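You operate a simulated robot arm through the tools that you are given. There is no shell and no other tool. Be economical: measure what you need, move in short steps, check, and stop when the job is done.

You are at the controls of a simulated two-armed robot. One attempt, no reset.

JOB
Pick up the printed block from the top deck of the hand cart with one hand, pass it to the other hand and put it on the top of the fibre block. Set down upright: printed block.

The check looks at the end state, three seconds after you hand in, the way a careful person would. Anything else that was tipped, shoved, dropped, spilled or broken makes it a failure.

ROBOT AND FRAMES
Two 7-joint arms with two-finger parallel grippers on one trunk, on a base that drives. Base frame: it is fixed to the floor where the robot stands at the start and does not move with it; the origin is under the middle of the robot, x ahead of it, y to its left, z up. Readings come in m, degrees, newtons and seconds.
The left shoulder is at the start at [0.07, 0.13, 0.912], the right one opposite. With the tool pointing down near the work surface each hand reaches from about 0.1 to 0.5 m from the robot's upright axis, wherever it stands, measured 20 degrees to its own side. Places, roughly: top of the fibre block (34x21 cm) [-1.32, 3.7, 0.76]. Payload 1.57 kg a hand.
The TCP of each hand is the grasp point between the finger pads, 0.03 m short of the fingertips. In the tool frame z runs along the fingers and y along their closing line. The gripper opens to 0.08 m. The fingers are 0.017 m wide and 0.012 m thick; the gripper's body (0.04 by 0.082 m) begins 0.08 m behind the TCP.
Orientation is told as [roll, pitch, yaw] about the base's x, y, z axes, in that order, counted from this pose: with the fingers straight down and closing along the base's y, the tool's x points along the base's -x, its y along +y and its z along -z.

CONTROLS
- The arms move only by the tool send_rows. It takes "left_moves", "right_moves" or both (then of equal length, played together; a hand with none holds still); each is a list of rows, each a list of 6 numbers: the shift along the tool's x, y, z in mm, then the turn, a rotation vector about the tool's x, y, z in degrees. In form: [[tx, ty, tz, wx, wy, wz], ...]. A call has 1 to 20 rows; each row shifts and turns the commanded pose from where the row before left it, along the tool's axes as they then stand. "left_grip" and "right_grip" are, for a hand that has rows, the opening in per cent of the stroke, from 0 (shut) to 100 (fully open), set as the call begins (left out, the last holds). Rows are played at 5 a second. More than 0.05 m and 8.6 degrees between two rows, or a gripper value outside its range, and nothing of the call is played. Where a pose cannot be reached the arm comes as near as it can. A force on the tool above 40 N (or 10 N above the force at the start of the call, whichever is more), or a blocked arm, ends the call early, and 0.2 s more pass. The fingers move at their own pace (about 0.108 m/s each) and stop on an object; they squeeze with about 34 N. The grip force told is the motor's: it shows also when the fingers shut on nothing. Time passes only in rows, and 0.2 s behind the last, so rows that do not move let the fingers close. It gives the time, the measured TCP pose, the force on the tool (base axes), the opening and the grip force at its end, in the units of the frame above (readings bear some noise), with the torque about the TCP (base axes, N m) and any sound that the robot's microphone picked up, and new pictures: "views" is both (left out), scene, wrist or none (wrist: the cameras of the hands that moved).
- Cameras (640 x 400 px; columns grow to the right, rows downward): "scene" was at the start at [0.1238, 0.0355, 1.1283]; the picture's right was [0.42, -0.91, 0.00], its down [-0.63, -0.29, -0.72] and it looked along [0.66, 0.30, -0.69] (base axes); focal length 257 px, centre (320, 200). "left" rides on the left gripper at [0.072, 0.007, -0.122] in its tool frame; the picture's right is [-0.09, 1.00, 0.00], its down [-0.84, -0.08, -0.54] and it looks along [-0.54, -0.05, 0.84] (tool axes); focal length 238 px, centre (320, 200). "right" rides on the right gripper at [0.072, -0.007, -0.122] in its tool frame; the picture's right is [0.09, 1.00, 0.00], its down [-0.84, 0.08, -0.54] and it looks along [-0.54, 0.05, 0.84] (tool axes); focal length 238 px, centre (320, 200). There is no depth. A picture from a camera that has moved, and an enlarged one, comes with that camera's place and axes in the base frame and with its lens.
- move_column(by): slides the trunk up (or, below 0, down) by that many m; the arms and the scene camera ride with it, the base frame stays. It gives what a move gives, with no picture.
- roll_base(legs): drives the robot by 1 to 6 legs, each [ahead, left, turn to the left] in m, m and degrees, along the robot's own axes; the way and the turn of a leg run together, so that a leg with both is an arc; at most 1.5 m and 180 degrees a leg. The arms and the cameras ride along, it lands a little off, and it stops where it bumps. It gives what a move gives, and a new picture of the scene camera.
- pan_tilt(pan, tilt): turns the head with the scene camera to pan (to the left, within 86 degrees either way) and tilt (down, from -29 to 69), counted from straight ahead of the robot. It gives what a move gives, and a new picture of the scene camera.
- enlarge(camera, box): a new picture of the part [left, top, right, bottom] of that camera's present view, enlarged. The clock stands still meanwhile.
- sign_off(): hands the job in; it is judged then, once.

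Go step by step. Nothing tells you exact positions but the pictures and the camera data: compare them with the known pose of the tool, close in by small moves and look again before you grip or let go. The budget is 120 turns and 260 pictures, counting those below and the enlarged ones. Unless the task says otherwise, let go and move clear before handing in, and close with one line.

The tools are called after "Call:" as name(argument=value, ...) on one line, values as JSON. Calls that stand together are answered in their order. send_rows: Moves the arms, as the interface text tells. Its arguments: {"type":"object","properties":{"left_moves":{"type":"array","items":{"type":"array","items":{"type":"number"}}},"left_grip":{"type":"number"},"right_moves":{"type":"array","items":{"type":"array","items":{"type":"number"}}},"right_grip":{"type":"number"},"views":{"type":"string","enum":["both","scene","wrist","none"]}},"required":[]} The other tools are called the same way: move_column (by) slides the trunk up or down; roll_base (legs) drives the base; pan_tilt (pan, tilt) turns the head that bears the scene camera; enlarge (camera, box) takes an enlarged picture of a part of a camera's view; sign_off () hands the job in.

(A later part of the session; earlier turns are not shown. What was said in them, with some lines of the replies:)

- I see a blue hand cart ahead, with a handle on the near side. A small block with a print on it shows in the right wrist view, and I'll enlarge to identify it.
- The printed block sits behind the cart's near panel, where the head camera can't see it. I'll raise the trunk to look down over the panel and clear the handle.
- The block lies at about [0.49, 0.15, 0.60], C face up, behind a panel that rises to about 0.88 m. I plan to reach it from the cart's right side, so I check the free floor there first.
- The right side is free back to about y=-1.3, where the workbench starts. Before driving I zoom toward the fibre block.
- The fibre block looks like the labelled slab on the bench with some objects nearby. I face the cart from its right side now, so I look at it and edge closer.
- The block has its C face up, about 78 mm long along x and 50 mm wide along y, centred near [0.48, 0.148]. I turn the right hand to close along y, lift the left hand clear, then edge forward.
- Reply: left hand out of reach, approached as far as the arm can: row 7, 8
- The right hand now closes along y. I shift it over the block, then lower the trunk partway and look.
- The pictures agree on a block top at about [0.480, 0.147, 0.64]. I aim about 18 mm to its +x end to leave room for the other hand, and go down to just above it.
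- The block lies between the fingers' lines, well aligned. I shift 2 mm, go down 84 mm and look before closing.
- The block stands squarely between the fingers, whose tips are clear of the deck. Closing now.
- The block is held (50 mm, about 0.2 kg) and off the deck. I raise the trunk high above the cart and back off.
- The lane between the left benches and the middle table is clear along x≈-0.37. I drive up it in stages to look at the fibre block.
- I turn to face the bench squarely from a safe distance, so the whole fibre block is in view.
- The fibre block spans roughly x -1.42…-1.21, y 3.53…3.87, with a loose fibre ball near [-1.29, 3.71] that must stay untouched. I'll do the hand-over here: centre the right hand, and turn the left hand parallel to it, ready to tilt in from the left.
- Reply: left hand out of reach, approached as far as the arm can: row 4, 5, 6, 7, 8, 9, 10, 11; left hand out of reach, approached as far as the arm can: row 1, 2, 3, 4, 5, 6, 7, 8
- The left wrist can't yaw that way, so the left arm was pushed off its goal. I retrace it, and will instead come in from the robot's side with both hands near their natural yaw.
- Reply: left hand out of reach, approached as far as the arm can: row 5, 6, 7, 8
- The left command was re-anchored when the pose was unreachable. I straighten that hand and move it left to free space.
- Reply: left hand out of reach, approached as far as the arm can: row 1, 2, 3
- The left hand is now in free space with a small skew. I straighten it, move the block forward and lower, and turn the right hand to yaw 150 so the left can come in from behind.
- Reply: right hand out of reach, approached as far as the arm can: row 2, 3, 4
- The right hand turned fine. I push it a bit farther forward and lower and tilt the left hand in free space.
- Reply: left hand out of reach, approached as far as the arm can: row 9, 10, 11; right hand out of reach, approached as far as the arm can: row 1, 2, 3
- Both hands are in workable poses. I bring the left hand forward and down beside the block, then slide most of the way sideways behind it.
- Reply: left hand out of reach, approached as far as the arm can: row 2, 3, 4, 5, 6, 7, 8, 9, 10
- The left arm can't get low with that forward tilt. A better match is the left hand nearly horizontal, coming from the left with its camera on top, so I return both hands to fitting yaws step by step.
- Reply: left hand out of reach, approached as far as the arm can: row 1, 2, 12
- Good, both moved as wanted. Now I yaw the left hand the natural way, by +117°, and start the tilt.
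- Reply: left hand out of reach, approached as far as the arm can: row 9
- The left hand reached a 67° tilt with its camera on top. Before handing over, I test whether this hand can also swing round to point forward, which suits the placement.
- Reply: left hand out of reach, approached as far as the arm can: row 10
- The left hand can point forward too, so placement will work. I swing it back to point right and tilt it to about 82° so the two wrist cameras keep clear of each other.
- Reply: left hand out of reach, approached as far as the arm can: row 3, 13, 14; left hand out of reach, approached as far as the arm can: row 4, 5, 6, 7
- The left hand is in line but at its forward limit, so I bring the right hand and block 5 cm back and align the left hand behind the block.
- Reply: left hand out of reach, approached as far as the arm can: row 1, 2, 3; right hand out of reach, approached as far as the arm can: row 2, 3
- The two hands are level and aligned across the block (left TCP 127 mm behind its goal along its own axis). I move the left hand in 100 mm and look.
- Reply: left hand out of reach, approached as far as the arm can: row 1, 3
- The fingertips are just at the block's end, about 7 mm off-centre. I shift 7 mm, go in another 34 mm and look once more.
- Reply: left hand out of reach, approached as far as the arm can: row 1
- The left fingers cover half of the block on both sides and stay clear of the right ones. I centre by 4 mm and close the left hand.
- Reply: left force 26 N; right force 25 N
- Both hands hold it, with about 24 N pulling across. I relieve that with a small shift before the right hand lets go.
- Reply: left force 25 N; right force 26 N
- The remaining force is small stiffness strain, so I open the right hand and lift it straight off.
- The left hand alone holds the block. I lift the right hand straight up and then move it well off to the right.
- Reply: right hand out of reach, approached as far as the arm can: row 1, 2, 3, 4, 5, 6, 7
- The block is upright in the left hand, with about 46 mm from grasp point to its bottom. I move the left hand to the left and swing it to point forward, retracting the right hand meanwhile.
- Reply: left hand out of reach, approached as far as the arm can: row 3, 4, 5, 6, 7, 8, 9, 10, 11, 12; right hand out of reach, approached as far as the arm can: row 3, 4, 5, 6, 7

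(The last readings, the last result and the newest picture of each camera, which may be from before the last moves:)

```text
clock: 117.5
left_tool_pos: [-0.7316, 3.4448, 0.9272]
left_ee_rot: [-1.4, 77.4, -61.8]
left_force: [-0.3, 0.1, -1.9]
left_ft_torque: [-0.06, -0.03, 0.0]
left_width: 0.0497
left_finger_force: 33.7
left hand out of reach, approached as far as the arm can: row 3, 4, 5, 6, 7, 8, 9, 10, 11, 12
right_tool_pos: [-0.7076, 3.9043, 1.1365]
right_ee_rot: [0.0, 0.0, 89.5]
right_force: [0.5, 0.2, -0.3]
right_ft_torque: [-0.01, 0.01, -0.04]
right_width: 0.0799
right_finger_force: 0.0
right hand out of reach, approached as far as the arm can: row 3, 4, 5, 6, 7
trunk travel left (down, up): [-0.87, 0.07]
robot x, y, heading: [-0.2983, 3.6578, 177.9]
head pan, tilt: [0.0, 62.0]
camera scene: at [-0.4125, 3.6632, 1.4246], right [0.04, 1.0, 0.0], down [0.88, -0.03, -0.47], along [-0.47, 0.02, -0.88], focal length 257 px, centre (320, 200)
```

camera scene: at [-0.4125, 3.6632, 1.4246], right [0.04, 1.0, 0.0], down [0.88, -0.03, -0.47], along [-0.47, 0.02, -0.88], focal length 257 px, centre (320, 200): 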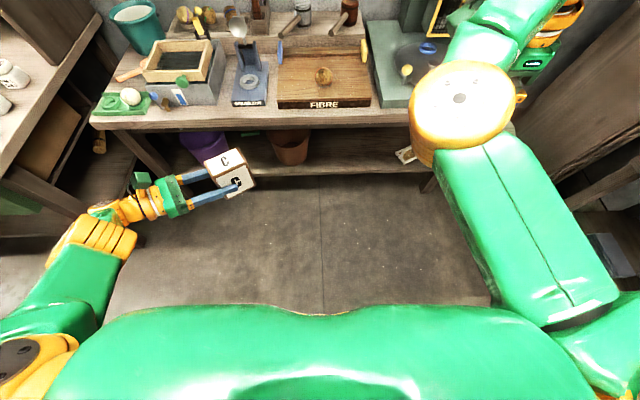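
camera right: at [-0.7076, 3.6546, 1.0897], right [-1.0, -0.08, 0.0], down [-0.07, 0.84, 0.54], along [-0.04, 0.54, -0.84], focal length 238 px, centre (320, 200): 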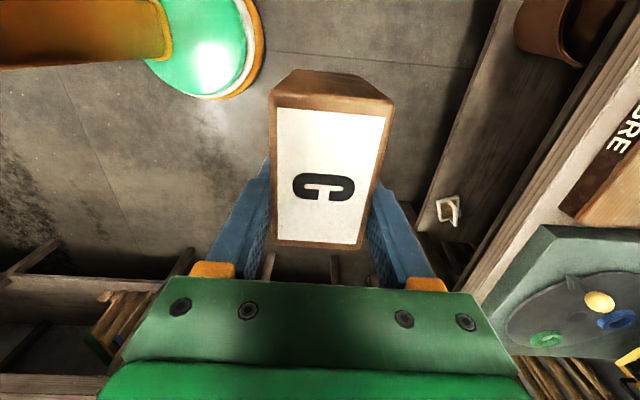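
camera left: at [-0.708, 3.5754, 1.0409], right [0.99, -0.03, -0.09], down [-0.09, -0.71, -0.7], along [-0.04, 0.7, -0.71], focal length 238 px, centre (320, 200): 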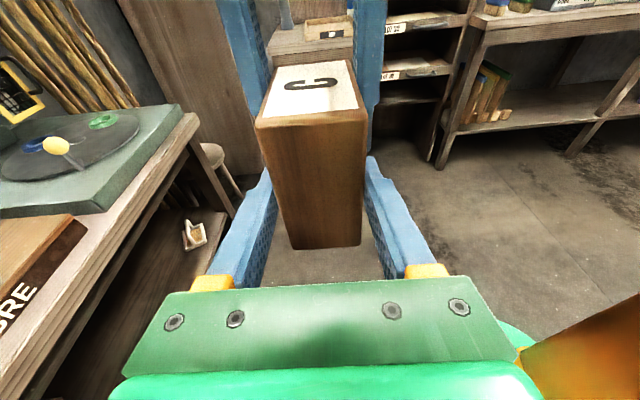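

Orientation is kept while the position drifted a bit. I raise the hand and draw it back a little, then finish the swing.

Call:
send_rows(left_moves=[[17.5, 17.6, -13.6, 0, 0, 0], [17.5, 17.6, -13.6, 0, 0, 0], [17.5, 17.6, -13.6, 0, 0, 0], [0, 0, 0, 7.32, -0.03, -1.64], [0, 0, 0, 7.32, -0.03, -1.64], [0, 0, 0, 7.32, -0.03, -1.64], [0, 0, 0, 7.32, -0.03, -1.64], [0, 0, 0, 7.32, -0.03, -1.64], [0, 0, 0, 7.32, -0.03, -1.64], [0, 0, 0, 7.32, -0.03, -1.64], [0, 0, 0, 7.32, -0.03, -1.64], [0, 0, 0, 0, 0, 0]], views="both")

```text
clock: 120.2
left_tool_pos: [-0.7823, 3.3341, 0.8478]
left_ee_rot: [-1.5, 77.4, -1.8]
left_force: [-0.1, 0.8, -0.8]
left_ft_torque: [-0.01, -0.01, -0.02]
left_width: 0.0498
left_finger_force: 33.7
left hand out of reach, approached as far as the arm can: row 1, 2, 3, 4, 5, 6, 7, 8, 9, 10, 11
right_tool_pos: [-0.7074, 3.9038, 1.1356]
right_ee_rot: [0.0, 0.0, 89.5]
right_force: [0.5, -0.1, 1.1]
right_ft_torque: [0.0, -0.02, 0.01]
right_width: 0.08
right_finger_force: 0.2
trunk travel left (down, up): [-0.87, 0.07]
robot x, y, heading: [-0.295, 3.6602, 177.9]
head pan, tilt: [0.0, 62.0]
camera scene: at [-0.4124, 3.6628, 1.4246], right [0.04, 1.0, 0.0], down [0.88, -0.03, -0.47], along [-0.47, 0.02, -0.88], focal length 257 px, centre (320, 200)
camera left: at [-0.6777, 3.342, 0.9444], right [0.03, 1.0, -0.1], down [0.71, -0.09, -0.7], along [-0.7, -0.05, -0.71], focal length 238 px, centre (320, 200)
```

scene: 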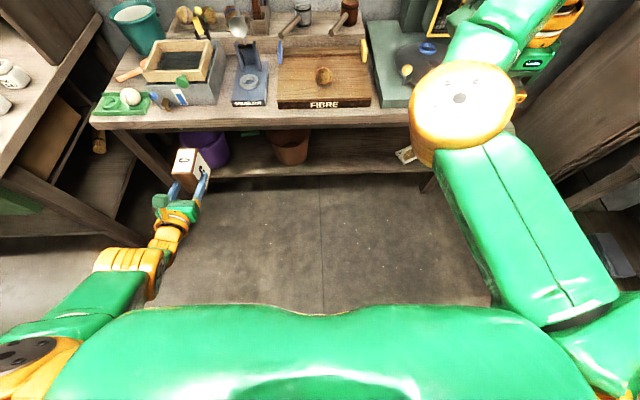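
left: 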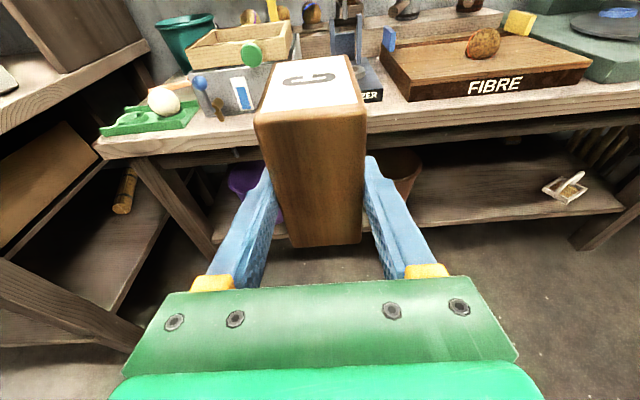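

The left hand now points forward with the block upright in front. Before driving in, I fold the right hand back to its natural yaw, closer to the body, and lift the trunk a little.

Call:
send_rows(right_moves=[[0, 0, 0, 0, 0, -7.5], [0, 0, 0, 0, 0, -7.5], [0, 0, 0, 0, 0, -7.5], [0, 0, 0, 0, 0, -7.5], [0, 0, 0, 0, 0, -7.5], [0, 0, 0, 0, 0, -7.5], [0, 0, 0, 0, 0, -7.5], [0, 0, 0, 0, 0, -7.5], [0, 0, 0, 0, 0, -7.5], [0, 0, 0, 0, 0, -7.5], [0, 0, 0, 0, 0, -7.5], [0, 0, 0, 0, 0, -7.5], [25, 0, 0, 0, 0, 0], [25, 0, 0, 0, 0, 0], [25, 0, 0, 0, 0, 0], [25, 0, 0, 0, 0, 0], [25, 0, 0, 0, 0, 0], [0, 0, 0, 0, 0, 0]], views="none")

Call:
move_column(by=0.065)

Call:
roll_base(legs=[[0, -0.25, 0]])

Call:
enlarge(camera="left", box=[0, 0, 640, 400])

```text
clock: 124.0
left_tool_pos: [-0.7827, 3.3358, 0.8492]
left_ee_rot: [-1.6, 77.5, -1.9]
left_force: [-0.3, 0.0, -1.3]
left_ft_torque: [0.0, -0.05, 0.01]
left_width: 0.0498
left_finger_force: 34.4
right_tool_pos: [-0.7075, 3.905, 1.1366]
right_ee_rot: [0.0, 0.0, 179.5]
right_force: [-0.7, 0.2, 0.3]
right_ft_torque: [-0.01, 0.02, -0.02]
right_width: 0.0799
right_finger_force: 0.1
right hand out of reach, approached as far as the arm can: row 13, 14, 15, 16, 17
trunk travel left (down, up): [-0.87, 0.07]
robot x, y, heading: [-0.2956, 3.6562, 177.9]
head pan, tilt: [0.0, 62.0]
```

```text
clock: 125.0
left_tool_pos: [-0.7828, 3.3353, 0.9143]
left_ee_rot: [-1.5, 77.4, -1.8]
left_force: [1.0, -0.4, -1.0]
left_ft_torque: [-0.03, -0.06, 0.03]
left_width: 0.0496
left_finger_force: 33.6
right_tool_pos: [-0.7078, 3.9044, 1.2006]
right_ee_rot: [0.1, 0.0, 179.5]
right_force: [-0.1, -0.6, 0.5]
right_ft_torque: [0.02, 0.0, 0.01]
right_width: 0.0798
right_finger_force: 0.2
trunk travel left (down, up): [-0.935, 0.005]
robot x, y, heading: [-0.2975, 3.6582, 178.0]
head pan, tilt: [0.0, 62.0]
```

```text
clock: 126.8
left_tool_pos: [-0.7749, 3.5782, 0.9119]
left_ee_rot: [-0.8, 77.6, -1.3]
left_force: [0.0, 0.2, -1.4]
left_ft_torque: [0.06, -0.07, -0.02]
left_width: 0.0497
left_finger_force: 33.5
right_tool_pos: [-0.6977, 4.1454, 1.2023]
right_ee_rot: [-0.3, 0.1, 179.3]
right_force: [-0.2, -1.3, 0.2]
right_ft_torque: [0.06, -0.01, 0.03]
right_width: 0.0801
right_finger_force: 0.0
trunk travel left (down, up): [-0.935, 0.005]
robot x, y, heading: [-0.2877, 3.9029, 177.9]
head pan, tilt: [0.0, 62.0]
camera scene: at [-0.4039, 3.9037, 1.4896], right [0.04, 1.0, 0.0], down [0.88, -0.03, -0.47], along [-0.47, 0.02, -0.88], focal length 257 px, centre (320, 200)
```

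scene: 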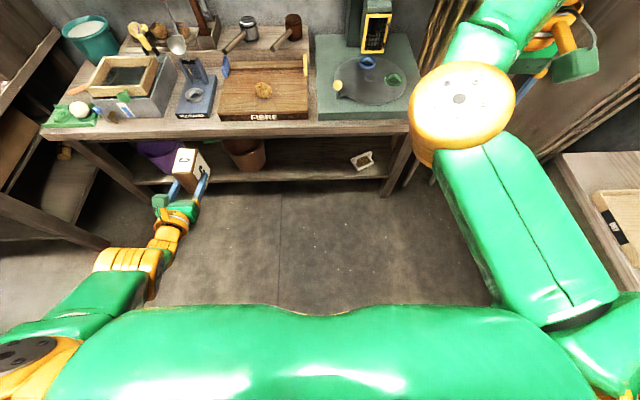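

```text
1.00 times, centred on (320, 200) of left (not enlarged: the box is as wide or as high as the picture)
camera zoom: at [-0.6698, 3.5847, 1.0087], right [0.03, 1.0, -0.09], down [0.71, -0.09, -0.7], along [-0.7, -0.05, -0.71], focal length 238 px, centre (320, 200)
```

zoom: 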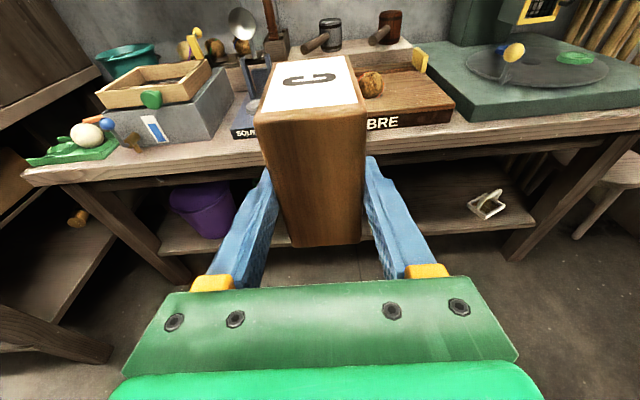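

Everything ahead is clear at this height: the block's bottom is about 10 cm above the slab. I drive forward 0.40 m and check.

Call:
roll_base(legs=[[0.4, 0, 0]])

Call:
enlarge(camera="left", box=[0, 0, 640, 400])

Call:
pan_tilt(pan=28, tilt=50)

```text
clock: 129.3
left_tool_pos: [-1.1693, 3.5959, 0.9136]
left_ee_rot: [-1.7, 77.7, -2.1]
left_force: [0.5, 0.9, -1.9]
left_ft_torque: [0.01, -0.06, -0.01]
left_width: 0.0498
left_finger_force: 34.0
right_tool_pos: [-1.0925, 4.1639, 1.2017]
right_ee_rot: [0.1, -0.1, 179.2]
right_force: [0.5, -0.1, 0.5]
right_ft_torque: [-0.01, -0.01, -0.01]
right_width: 0.0799
right_finger_force: 0.0
trunk travel left (down, up): [-0.935, 0.005]
robot x, y, heading: [-0.6865, 3.9175, 177.8]
head pan, tilt: [0.0, 62.0]
camera scene: at [-0.7967, 3.9228, 1.4898], right [0.04, 1.0, 0.0], down [0.88, -0.03, -0.47], along [-0.47, 0.02, -0.88], focal length 257 px, centre (320, 200)
```

scene: 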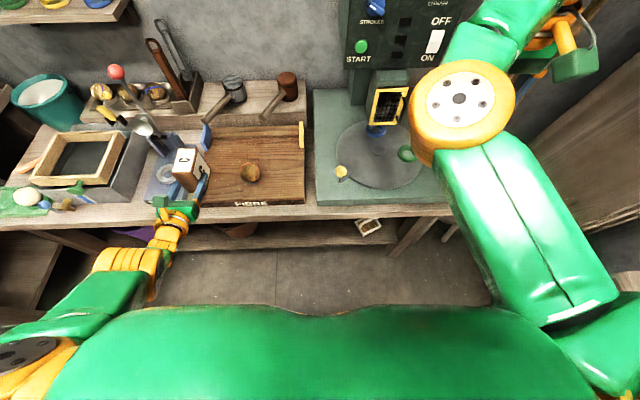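

```text
1.00 times, centred on (320, 200) of left (not enlarged: the box is as wide or as high as the picture)
camera zoom: at [-1.0639, 3.6027, 1.0104], right [0.03, 0.99, -0.1], down [0.71, -0.09, -0.7], along [-0.7, -0.05, -0.71], focal length 238 px, centre (320, 200)
```

zoom: 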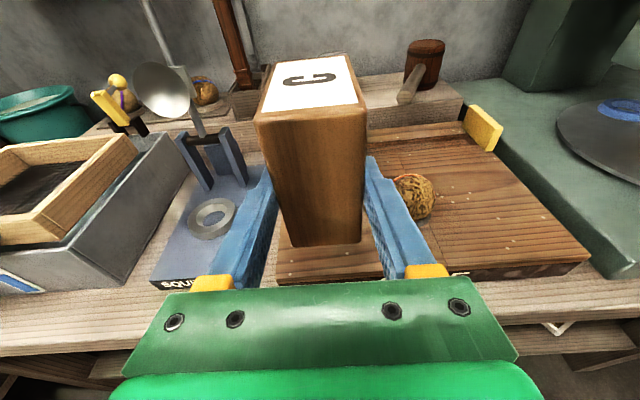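

```text
clock: 130.2
left_tool_pos: [-1.1722, 3.5965, 0.9137]
left_ee_rot: [-1.6, 77.3, -2.2]
left_force: [0.6, -0.3, -2.2]
left_ft_torque: [-0.02, -0.08, 0.01]
left_width: 0.0497
left_finger_force: 34.0
right_tool_pos: [-1.0946, 4.1645, 1.2015]
right_ee_rot: [0.0, 0.0, 179.3]
right_force: [-0.3, -0.3, -0.9]
right_ft_torque: [0.01, 0.03, -0.01]
right_width: 0.0799
right_finger_force: 0.0
trunk travel left (down, up): [-0.935, 0.005]
robot x, y, heading: [-0.681, 3.9198, 178.1]
head pan, tilt: [28.0, 50.0]
camera scene: at [-0.8051, 3.8871, 1.5043], right [-0.43, 0.9, 0.0], down [0.69, 0.33, -0.64], along [-0.58, -0.28, -0.77], focal length 257 px, centre (320, 200)
```

scene: 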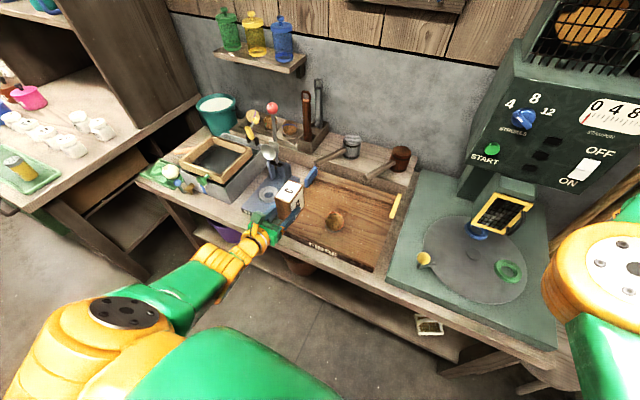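

The slab's front edge measures x≈-1.186, the ball spans about y 3.675–3.735, and the block is at y≈3.596. I drive 8 cm more.

Call:
roll_base(legs=[[0.08, 0, 0]])

Call:
enlarge(camera="left", box=[0, 0, 640, 400])

Call:
enlarge(camera="scene", box=[150, 90, 430, 265])

```text
clock: 131.3
left_tool_pos: [-1.2447, 3.5993, 0.9155]
left_ee_rot: [-1.5, 77.8, -2.2]
left_force: [0.6, 0.2, -1.0]
left_ft_torque: [-0.02, -0.04, -0.01]
left_width: 0.0496
left_finger_force: 34.0
right_tool_pos: [-1.166, 4.1659, 1.2037]
right_ee_rot: [0.0, -0.4, 179.3]
right_force: [0.9, -0.2, -0.3]
right_ft_torque: [0.01, 0.08, 0.03]
right_width: 0.0802
right_finger_force: 0.1
trunk travel left (down, up): [-0.935, 0.005]
robot x, y, heading: [-0.7631, 3.9228, 177.8]
head pan, tilt: [28.0, 50.0]
camera scene: at [-0.8736, 3.8896, 1.5053], right [-0.44, 0.9, 0.0], down [0.69, 0.33, -0.65], along [-0.58, -0.28, -0.76], focal length 257 px, centre (320, 200)
```

scene: 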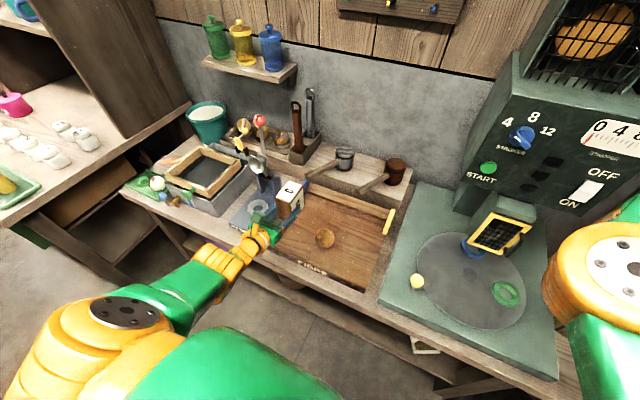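

```text
1.00 times, centred on (320, 200) of left (not enlarged: the box is as wide or as high as the picture)
camera zoom: at [-1.1384, 3.6056, 1.0123], right [0.03, 0.99, -0.1], down [0.71, -0.09, -0.7], along [-0.71, -0.05, -0.7], focal length 238 px, centre (320, 200)
```

zoom: 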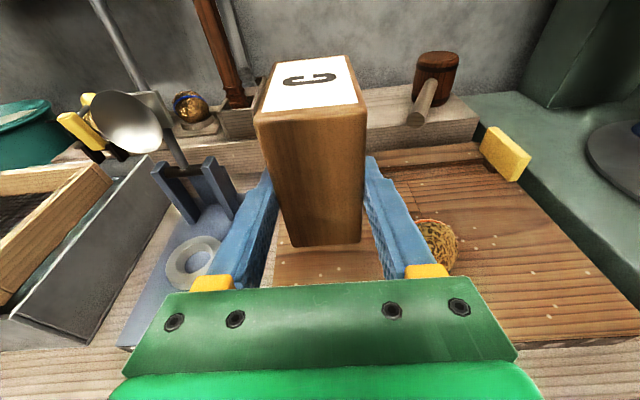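

```text
2.29 times, centred on (290, 178) of scene
camera zoom: at [-0.8736, 3.8896, 1.5053], right [-0.44, 0.9, 0.0], down [0.69, 0.33, -0.65], along [-0.58, -0.28, -0.76], focal length 588 px, centre (389, 251)
```

zoom: 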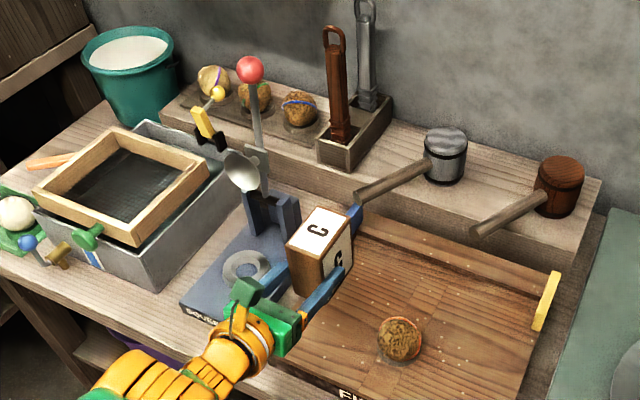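

Position looks right: the block is over the slab at about [-1.274, 3.599], clear of the ball by several centimetres. I lower the trunk most of the way.

Call:
move_column(by=-0.09)

Call:
enlarge(camera="left", box=[0, 0, 640, 400])

Call:
enlarge(camera="scene", box=[210, 130, 370, 230])

```text
clock: 132.5
left_tool_pos: [-1.2499, 3.5987, 0.8237]
left_ee_rot: [-1.6, 77.5, -2.2]
left_force: [-0.2, -1.2, -0.6]
left_ft_torque: [-0.04, -0.07, -0.02]
left_width: 0.0499
left_finger_force: 33.7
right_tool_pos: [-1.1729, 4.1679, 1.1114]
right_ee_rot: [0.0, 0.0, 179.2]
right_force: [-0.1, -0.5, 0.7]
right_ft_torque: [0.0, 0.0, 0.02]
right_width: 0.0803
right_finger_force: 0.0
trunk travel left (down, up): [-0.845, 0.095]
robot x, y, heading: [-0.7603, 3.9258, 177.9]
head pan, tilt: [28.0, 50.0]
```

```text
1.00 times, centred on (320, 200) of left (not enlarged: the box is as wide or as high as the picture)
camera zoom: at [-1.1443, 3.6058, 0.9198], right [0.03, 0.99, -0.1], down [0.71, -0.09, -0.7], along [-0.7, -0.05, -0.71], focal length 238 px, centre (320, 200)
```

zoom: 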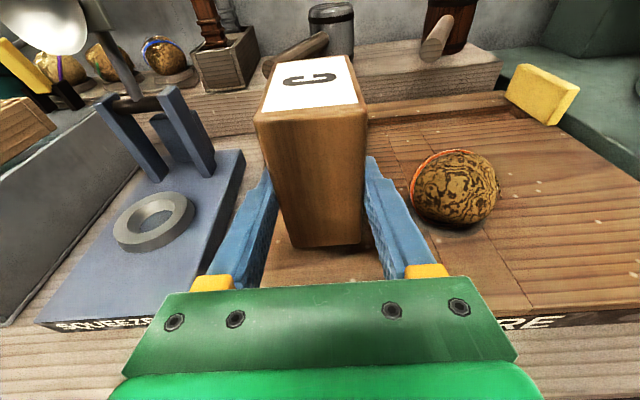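

```text
4.00 times, centred on (290, 180) of scene
camera zoom: at [-0.8828, 3.89, 1.4145], right [-0.44, 0.9, 0.0], down [0.69, 0.33, -0.64], along [-0.58, -0.28, -0.77], focal length 1030 px, centre (440, 280)
```

zoom: 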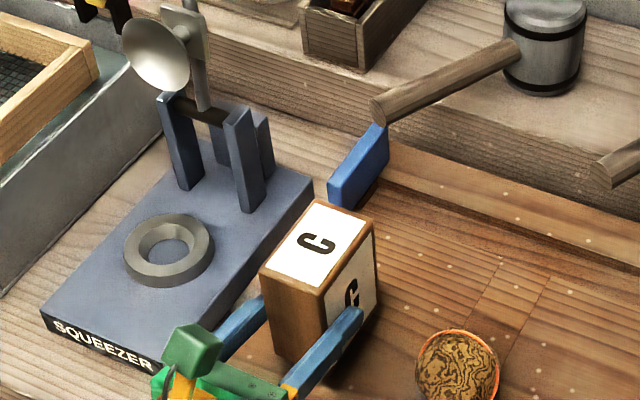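

About 15 mm remain by my estimate. I lower in small steps and watch the force.

Call:
move_column(by=-0.01)

Call:
move_column(by=-0.004)

Call:
enlarge(camera="left", box=[220, 180, 460, 330])

```text
clock: 133.1
left_tool_pos: [-1.25, 3.5987, 0.8122]
left_ee_rot: [-1.6, 77.4, -2.3]
left_force: [0.4, -0.4, -1.1]
left_ft_torque: [0.02, -0.05, -0.02]
left_width: 0.0493
left_finger_force: 34.2
right_tool_pos: [-1.1734, 4.1669, 1.1017]
right_ee_rot: [0.0, 0.0, 179.3]
right_force: [0.0, 0.2, -0.4]
right_ft_torque: [-0.03, -0.01, -0.01]
right_width: 0.08
right_finger_force: 0.0
trunk travel left (down, up): [-0.835, 0.105]
robot x, y, heading: [-0.7629, 3.9228, 177.8]
head pan, tilt: [28.0, 50.0]
```

```text
clock: 133.6
left_tool_pos: [-1.251, 3.5999, 0.8088]
left_ee_rot: [-1.6, 77.4, -2.3]
left_force: [-1.1, 0.4, -1.2]
left_ft_torque: [-0.01, -0.05, -0.01]
left_width: 0.0497
left_finger_force: 33.9
right_tool_pos: [-1.1727, 4.1673, 1.0972]
right_ee_rot: [0.0, 0.0, 179.3]
right_force: [0.0, 0.6, 0.3]
right_ft_torque: [-0.02, 0.02, -0.02]
right_width: 0.0797
right_finger_force: 0.0
trunk travel left (down, up): [-0.831, 0.109]
robot x, y, heading: [-0.7619, 3.9222, 177.7]
head pan, tilt: [28.0, 50.0]
```

```text
2.67 times, centred on (340, 255) of left
camera zoom: at [-1.145, 3.6058, 0.9054], right [0.03, 0.99, -0.1], down [0.71, -0.09, -0.7], along [-0.7, -0.05, -0.71], focal length 636 px, centre (267, 53)
```

zoom: 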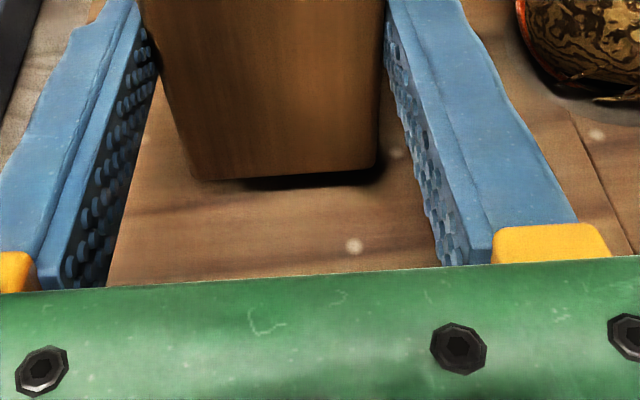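

A thin shadow gap still shows under the block, so I keep stepping down.

Call:
move_column(by=-0.003)

Call:
move_column(by=-0.002)

Call:
enlarge(camera="left", box=[220, 180, 460, 330])

```text
clock: 134.1
left_tool_pos: [-1.2493, 3.5995, 0.805]
left_ee_rot: [-1.6, 77.3, -2.3]
left_force: [0.3, -1.3, -0.8]
left_ft_torque: [-0.02, -0.04, 0.01]
left_width: 0.0496
left_finger_force: 33.6
right_tool_pos: [-1.1732, 4.1674, 1.0946]
right_ee_rot: [0.0, 0.0, 179.1]
right_force: [0.0, 0.3, 0.3]
right_ft_torque: [0.0, 0.01, -0.01]
right_width: 0.0798
right_finger_force: 0.1
trunk travel left (down, up): [-0.828, 0.112]
robot x, y, heading: [-0.763, 3.9191, 177.9]
head pan, tilt: [28.0, 50.0]
```

```text
clock: 134.7
left_tool_pos: [-1.2502, 3.5992, 0.8034]
left_ee_rot: [-1.6, 77.3, -2.2]
left_force: [-0.4, 0.2, -0.9]
left_ft_torque: [0.0, -0.03, 0.02]
left_width: 0.0495
left_finger_force: 33.9
right_tool_pos: [-1.1719, 4.1675, 1.0926]
right_ee_rot: [0.0, 0.0, 179.1]
right_force: [-0.3, -0.5, -0.2]
right_ft_torque: [-0.01, -0.05, -0.01]
right_width: 0.0797
right_finger_force: 0.0
trunk travel left (down, up): [-0.826, 0.114]
robot x, y, heading: [-0.7621, 3.9224, 177.7]
head pan, tilt: [28.0, 50.0]
```

```text
2.67 times, centred on (340, 255) of left
camera zoom: at [-1.1449, 3.6058, 0.9005], right [0.03, 0.99, -0.1], down [0.71, -0.09, -0.7], along [-0.7, -0.05, -0.71], focal length 636 px, centre (267, 53)
```

zoom: 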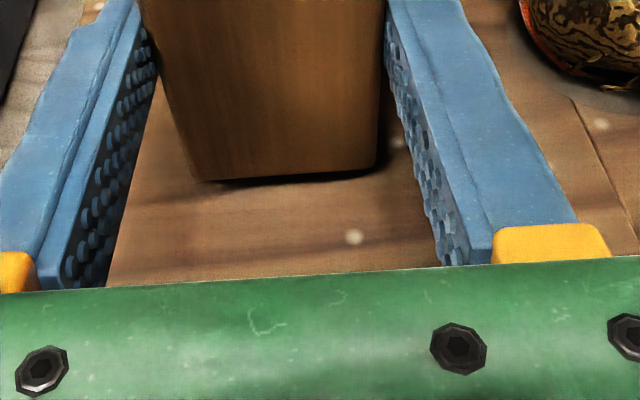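

Closer, with almost no gap left and still no contact force. I continue in 2 mm steps.

Call:
move_column(by=-0.002)

Call:
move_column(by=-0.0015)

Call:
enlarge(camera="left", box=[220, 180, 460, 330])

```text
clock: 135.2
left_tool_pos: [-1.2503, 3.5989, 0.8025]
left_ee_rot: [-1.6, 77.5, -2.2]
left_force: [0.6, -0.4, -1.9]
left_ft_torque: [0.02, -0.04, -0.04]
left_width: 0.0499
left_finger_force: 33.9
right_tool_pos: [-1.1732, 4.1684, 1.0903]
right_ee_rot: [0.0, -0.1, 179.3]
right_force: [0.0, 1.4, 0.0]
right_ft_torque: [0.0, 0.02, 0.0]
right_width: 0.0801
right_finger_force: 0.1
trunk travel left (down, up): [-0.824, 0.116]
robot x, y, heading: [-0.7605, 3.9195, 177.8]
head pan, tilt: [28.0, 50.0]
```

```text
clock: 135.7
left_tool_pos: [-1.2493, 3.599, 0.8003]
left_ee_rot: [-1.5, 77.4, -2.3]
left_force: [0.0, -0.9, -1.6]
left_ft_torque: [-0.04, -0.06, -0.01]
left_width: 0.0495
left_finger_force: 34.3
right_tool_pos: [-1.1737, 4.1685, 1.0894]
right_ee_rot: [0.0, 0.0, 179.3]
right_force: [0.5, 0.3, -0.1]
right_ft_torque: [0.02, -0.03, -0.01]
right_width: 0.0798
right_finger_force: 0.0
trunk travel left (down, up): [-0.822, 0.117]
robot x, y, heading: [-0.7613, 3.9194, 177.9]
head pan, tilt: [28.0, 50.0]
```

```text
2.67 times, centred on (340, 255) of left
camera zoom: at [-1.1449, 3.6058, 0.897], right [0.03, 0.99, -0.1], down [0.71, -0.09, -0.7], along [-0.7, -0.05, -0.71], focal length 636 px, centre (267, 53)
```

zoom: 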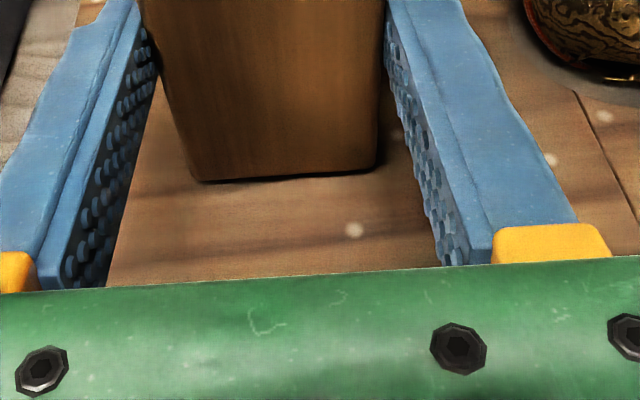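

Call:
move_column(by=-0.0015)

Call:
move_column(by=-0.0015)

Call:
enlarge(camera="left", box=[220, 180, 460, 330])

```text
clock: 136.2
left_tool_pos: [-1.2497, 3.5992, 0.799]
left_ee_rot: [-1.6, 77.4, -2.2]
left_force: [0.3, -1.0, -0.8]
left_ft_torque: [0.01, -0.04, -0.01]
left_width: 0.0496
left_finger_force: 34.0
right_tool_pos: [-1.1724, 4.1677, 1.0874]
right_ee_rot: [0.0, -0.1, 179.3]
right_force: [0.5, -0.2, 0.3]
right_ft_torque: [-0.02, -0.01, -0.03]
right_width: 0.0799
right_finger_force: 0.0
trunk travel left (down, up): [-0.821, 0.119]
robot x, y, heading: [-0.7637, 3.9228, 177.7]
head pan, tilt: [28.0, 50.0]
```

```text
clock: 136.7
left_tool_pos: [-1.2505, 3.5995, 0.7982]
left_ee_rot: [-1.7, 77.5, -2.2]
left_force: [-1.5, -0.2, -0.3]
left_ft_torque: [0.04, -0.03, -0.01]
left_width: 0.0496
left_finger_force: 33.9
right_tool_pos: [-1.1722, 4.1681, 1.0849]
right_ee_rot: [0.1, 0.0, 179.3]
right_force: [-0.7, 0.0, 0.4]
right_ft_torque: [0.01, -0.04, 0.02]
right_width: 0.0803
right_finger_force: 0.0
trunk travel left (down, up): [-0.82, 0.12]
robot x, y, heading: [-0.7631, 3.9243, 177.8]
head pan, tilt: [28.0, 50.0]
```

```text
2.67 times, centred on (340, 255) of left
camera zoom: at [-1.1446, 3.606, 0.8943], right [0.03, 0.99, -0.1], down [0.71, -0.09, -0.7], along [-0.7, -0.05, -0.71], focal length 636 px, centre (267, 53)
```

zoom: 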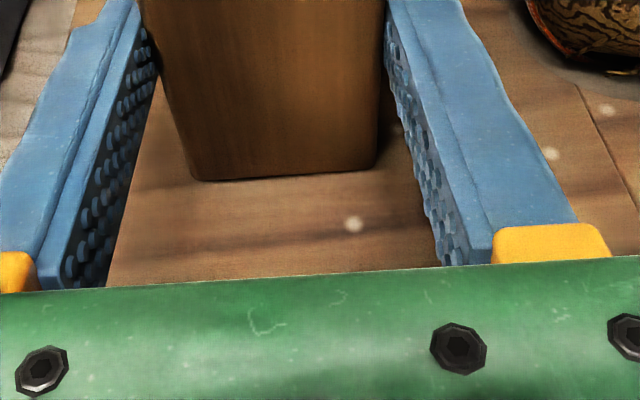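

The gap is nearly gone, with the reading perhaps just easing. I step down until the force confirms contact.

Call:
move_column(by=-0.0015)

Call:
move_column(by=-0.001)

```text
clock: 137.2
left_tool_pos: [-1.2499, 3.5993, 0.7984]
left_ee_rot: [-1.6, 77.6, -2.4]
left_force: [-2.5, -2.0, 8.2]
left_ft_torque: [0.1, 0.02, 0.05]
left_width: 0.0496
left_finger_force: 33.8
right_tool_pos: [-1.1723, 4.1672, 1.0856]
right_ee_rot: [0.0, -0.1, 179.2]
right_force: [-0.2, 0.1, -0.2]
right_ft_torque: [0.06, 0.0, 0.02]
right_width: 0.08
right_finger_force: 0.1
trunk travel left (down, up): [-0.818, 0.122]
robot x, y, heading: [-0.7621, 3.9182, 177.6]
head pan, tilt: [28.0, 50.0]
```

```text
clock: 137.7
left_tool_pos: [-1.2487, 3.6007, 0.7976]
left_ee_rot: [-1.7, 77.8, -2.3]
left_force: [-5.1, -3.7, 15.5]
left_ft_torque: [0.2, 0.09, 0.08]
left_width: 0.0498
left_finger_force: 33.7
right_tool_pos: [-1.1724, 4.1678, 1.0844]
right_ee_rot: [0.1, 0.0, 179.3]
right_force: [-0.1, -0.2, -0.2]
right_ft_torque: [0.02, 0.01, 0.02]
right_width: 0.08
right_finger_force: 0.1
trunk travel left (down, up): [-0.817, 0.123]
robot x, y, heading: [-0.7603, 3.9237, 177.9]
head pan, tilt: [28.0, 50.0]
```

The block rests on the slab (15 N). I ease by 1 mm, open the fingers part way (66 mm) and look.

Call:
move_column(by=0.001)

Call:
send_rows(left_moves=[[0, 0, 0, 0, 0, 0], [0, 0, 0, 0, 0, 0], [0, 0, 0, 0, 0, 0]], left_grip=85, views="both")

```text
clock: 138.2
left_tool_pos: [-1.2496, 3.5994, 0.798]
left_ee_rot: [-1.9, 77.6, -2.5]
left_force: [-5.1, -2.9, 13.7]
left_ft_torque: [0.21, 0.06, 0.08]
left_width: 0.0498
left_finger_force: 33.5
right_tool_pos: [-1.1717, 4.1692, 1.0845]
right_ee_rot: [0.1, -0.2, 179.2]
right_force: [-0.6, 0.5, -0.3]
right_ft_torque: [-0.01, 0.02, -0.02]
right_width: 0.0799
right_finger_force: 0.0
trunk travel left (down, up): [-0.818, 0.122]
robot x, y, heading: [-0.7655, 3.9211, 178.1]
head pan, tilt: [28.0, 50.0]
```

```text
clock: 139.0
left_tool_pos: [-1.2498, 3.599, 0.7971]
left_ee_rot: [-1.7, 77.4, -2.3]
left_force: [-1.1, -0.2, -0.4]
left_ft_torque: [-0.01, 0.0, -0.03]
left_width: 0.0679
left_finger_force: 0.0
right_tool_pos: [-1.1725, 4.168, 1.0837]
right_ee_rot: [0.0, 0.0, 179.2]
right_force: [-0.1, 0.2, 0.4]
right_ft_torque: [0.01, 0.0, 0.03]
right_width: 0.0799
right_finger_force: 0.0
trunk travel left (down, up): [-0.818, 0.122]
robot x, y, heading: [-0.7646, 3.9219, 177.8]
head pan, tilt: [28.0, 50.0]
camera scene: at [-0.8833, 3.8903, 1.3874], right [-0.44, 0.9, 0.0], down [0.69, 0.33, -0.64], along [-0.58, -0.28, -0.77], focal length 257 px, centre (320, 200)
camera left: at [-1.1445, 3.6061, 0.8926], right [0.03, 0.99, -0.1], down [0.71, -0.09, -0.7], along [-0.7, -0.05, -0.71], focal length 238 px, centre (320, 200)
```

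scene: 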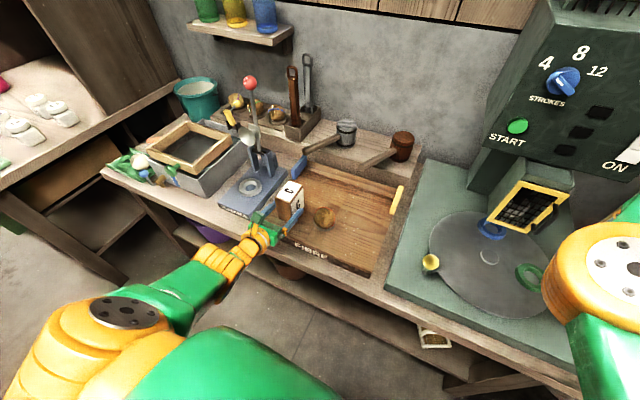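
left: 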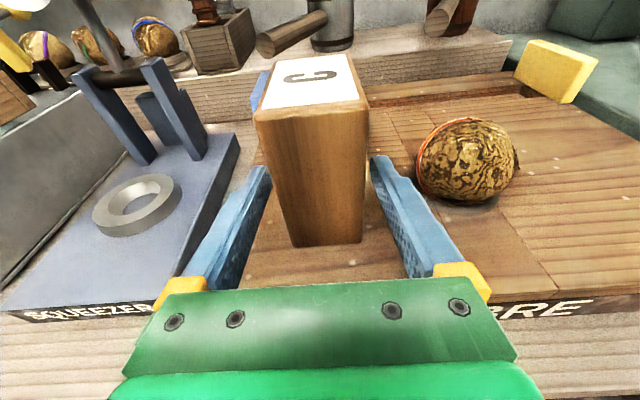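

The block stands free and upright on the slab, and the ball is untouched. I back straight off with the base.

Call:
roll_base(legs=[[-0.12, 0, 0]])

Call:
enlarge(camera="left", box=[0, 0, 640, 400])

```text
clock: 140.3
left_tool_pos: [-1.1343, 3.5964, 0.7954]
left_ee_rot: [-1.8, 77.4, -2.3]
left_force: [-0.2, 0.1, -0.4]
left_ft_torque: [0.01, 0.03, -0.01]
left_width: 0.0681
left_finger_force: 0.0
right_tool_pos: [-1.0563, 4.1635, 1.0824]
right_ee_rot: [0.0, 0.0, 179.1]
right_force: [-0.2, 0.0, 0.2]
right_ft_torque: [0.0, 0.0, -0.02]
right_width: 0.0801
right_finger_force: 0.0
trunk travel left (down, up): [-0.818, 0.122]
robot x, y, heading: [-0.6439, 3.916, 177.6]
head pan, tilt: [28.0, 50.0]
camera scene: at [-0.7685, 3.886, 1.3872], right [-0.43, 0.9, 0.0], down [0.69, 0.33, -0.64], along [-0.58, -0.28, -0.77], focal length 257 px, centre (320, 200)
```

scene: 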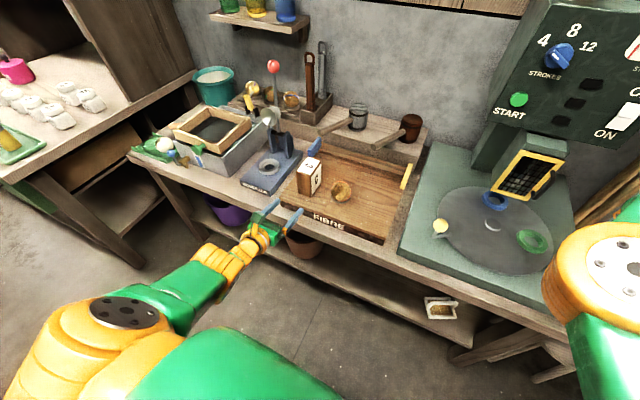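

```text
1.00 times, centred on (320, 200) of left (not enlarged: the box is as wide or as high as the picture)
camera zoom: at [-1.0293, 3.6023, 0.8919], right [0.03, 0.99, -0.1], down [0.71, -0.09, -0.7], along [-0.7, -0.05, -0.71], focal length 238 px, centre (320, 200)
```

zoom: 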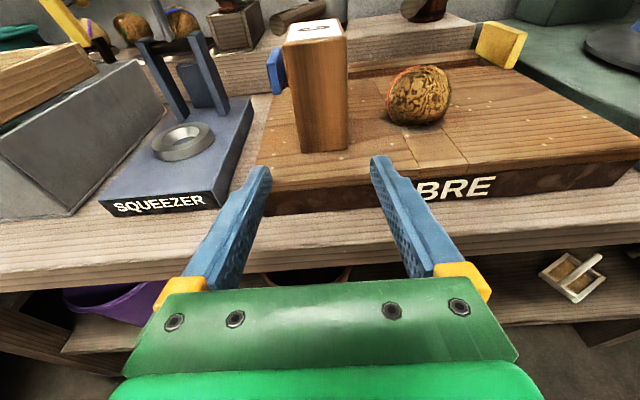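

The block stands upright on the fibre block with the hand clear and its neighbours undisturbed. I back off a little more and take a last look.

Call:
roll_base(legs=[[-0.25, 0, 0]])

Call:
enlarge(camera="scene", box=[200, 80, 440, 230])

```text
clock: 142.1
left_tool_pos: [-0.8848, 3.5864, 0.795]
left_ee_rot: [-1.6, 77.5, -2.5]
left_force: [0.3, 0.5, -0.1]
left_ft_torque: [-0.02, -0.01, 0.03]
left_width: 0.068
left_finger_force: 0.1
right_tool_pos: [-0.8058, 4.1545, 1.0827]
right_ee_rot: [0.0, 0.1, 179.0]
right_force: [-0.3, 0.1, 0.1]
right_ft_torque: [0.02, -0.01, 0.0]
right_width: 0.0799
right_finger_force: 0.0
trunk travel left (down, up): [-0.818, 0.122]
robot x, y, heading: [-0.3948, 3.9034, 177.3]
head pan, tilt: [28.0, 50.0]
camera scene: at [-0.5177, 3.8758, 1.3873], right [-0.43, 0.9, 0.0], down [0.69, 0.33, -0.64], along [-0.58, -0.28, -0.77], focal length 257 px, centre (320, 200)
```

scene: 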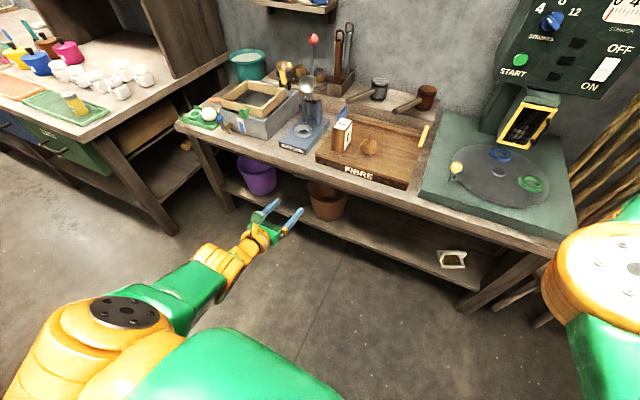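

```text
2.67 times, centred on (320, 155) of scene
camera zoom: at [-0.5177, 3.8758, 1.3873], right [-0.43, 0.9, 0.0], down [0.69, 0.33, -0.64], along [-0.58, -0.28, -0.77], focal length 686 px, centre (320, 320)
```

zoom: 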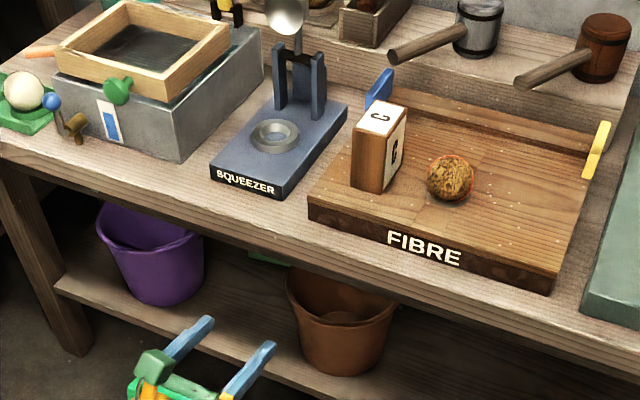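

The printed block stands upright on the fibre block, the ball and the squeezer beside it are untouched, and both hands are clear. I hand in now.

Call:
sign_off()

```text
The job is handed in.
```

The printed block was picked up with the right hand, passed to the left, and now stands upright on top of the fibre block; I saw nothing else disturbed in the last pictures.
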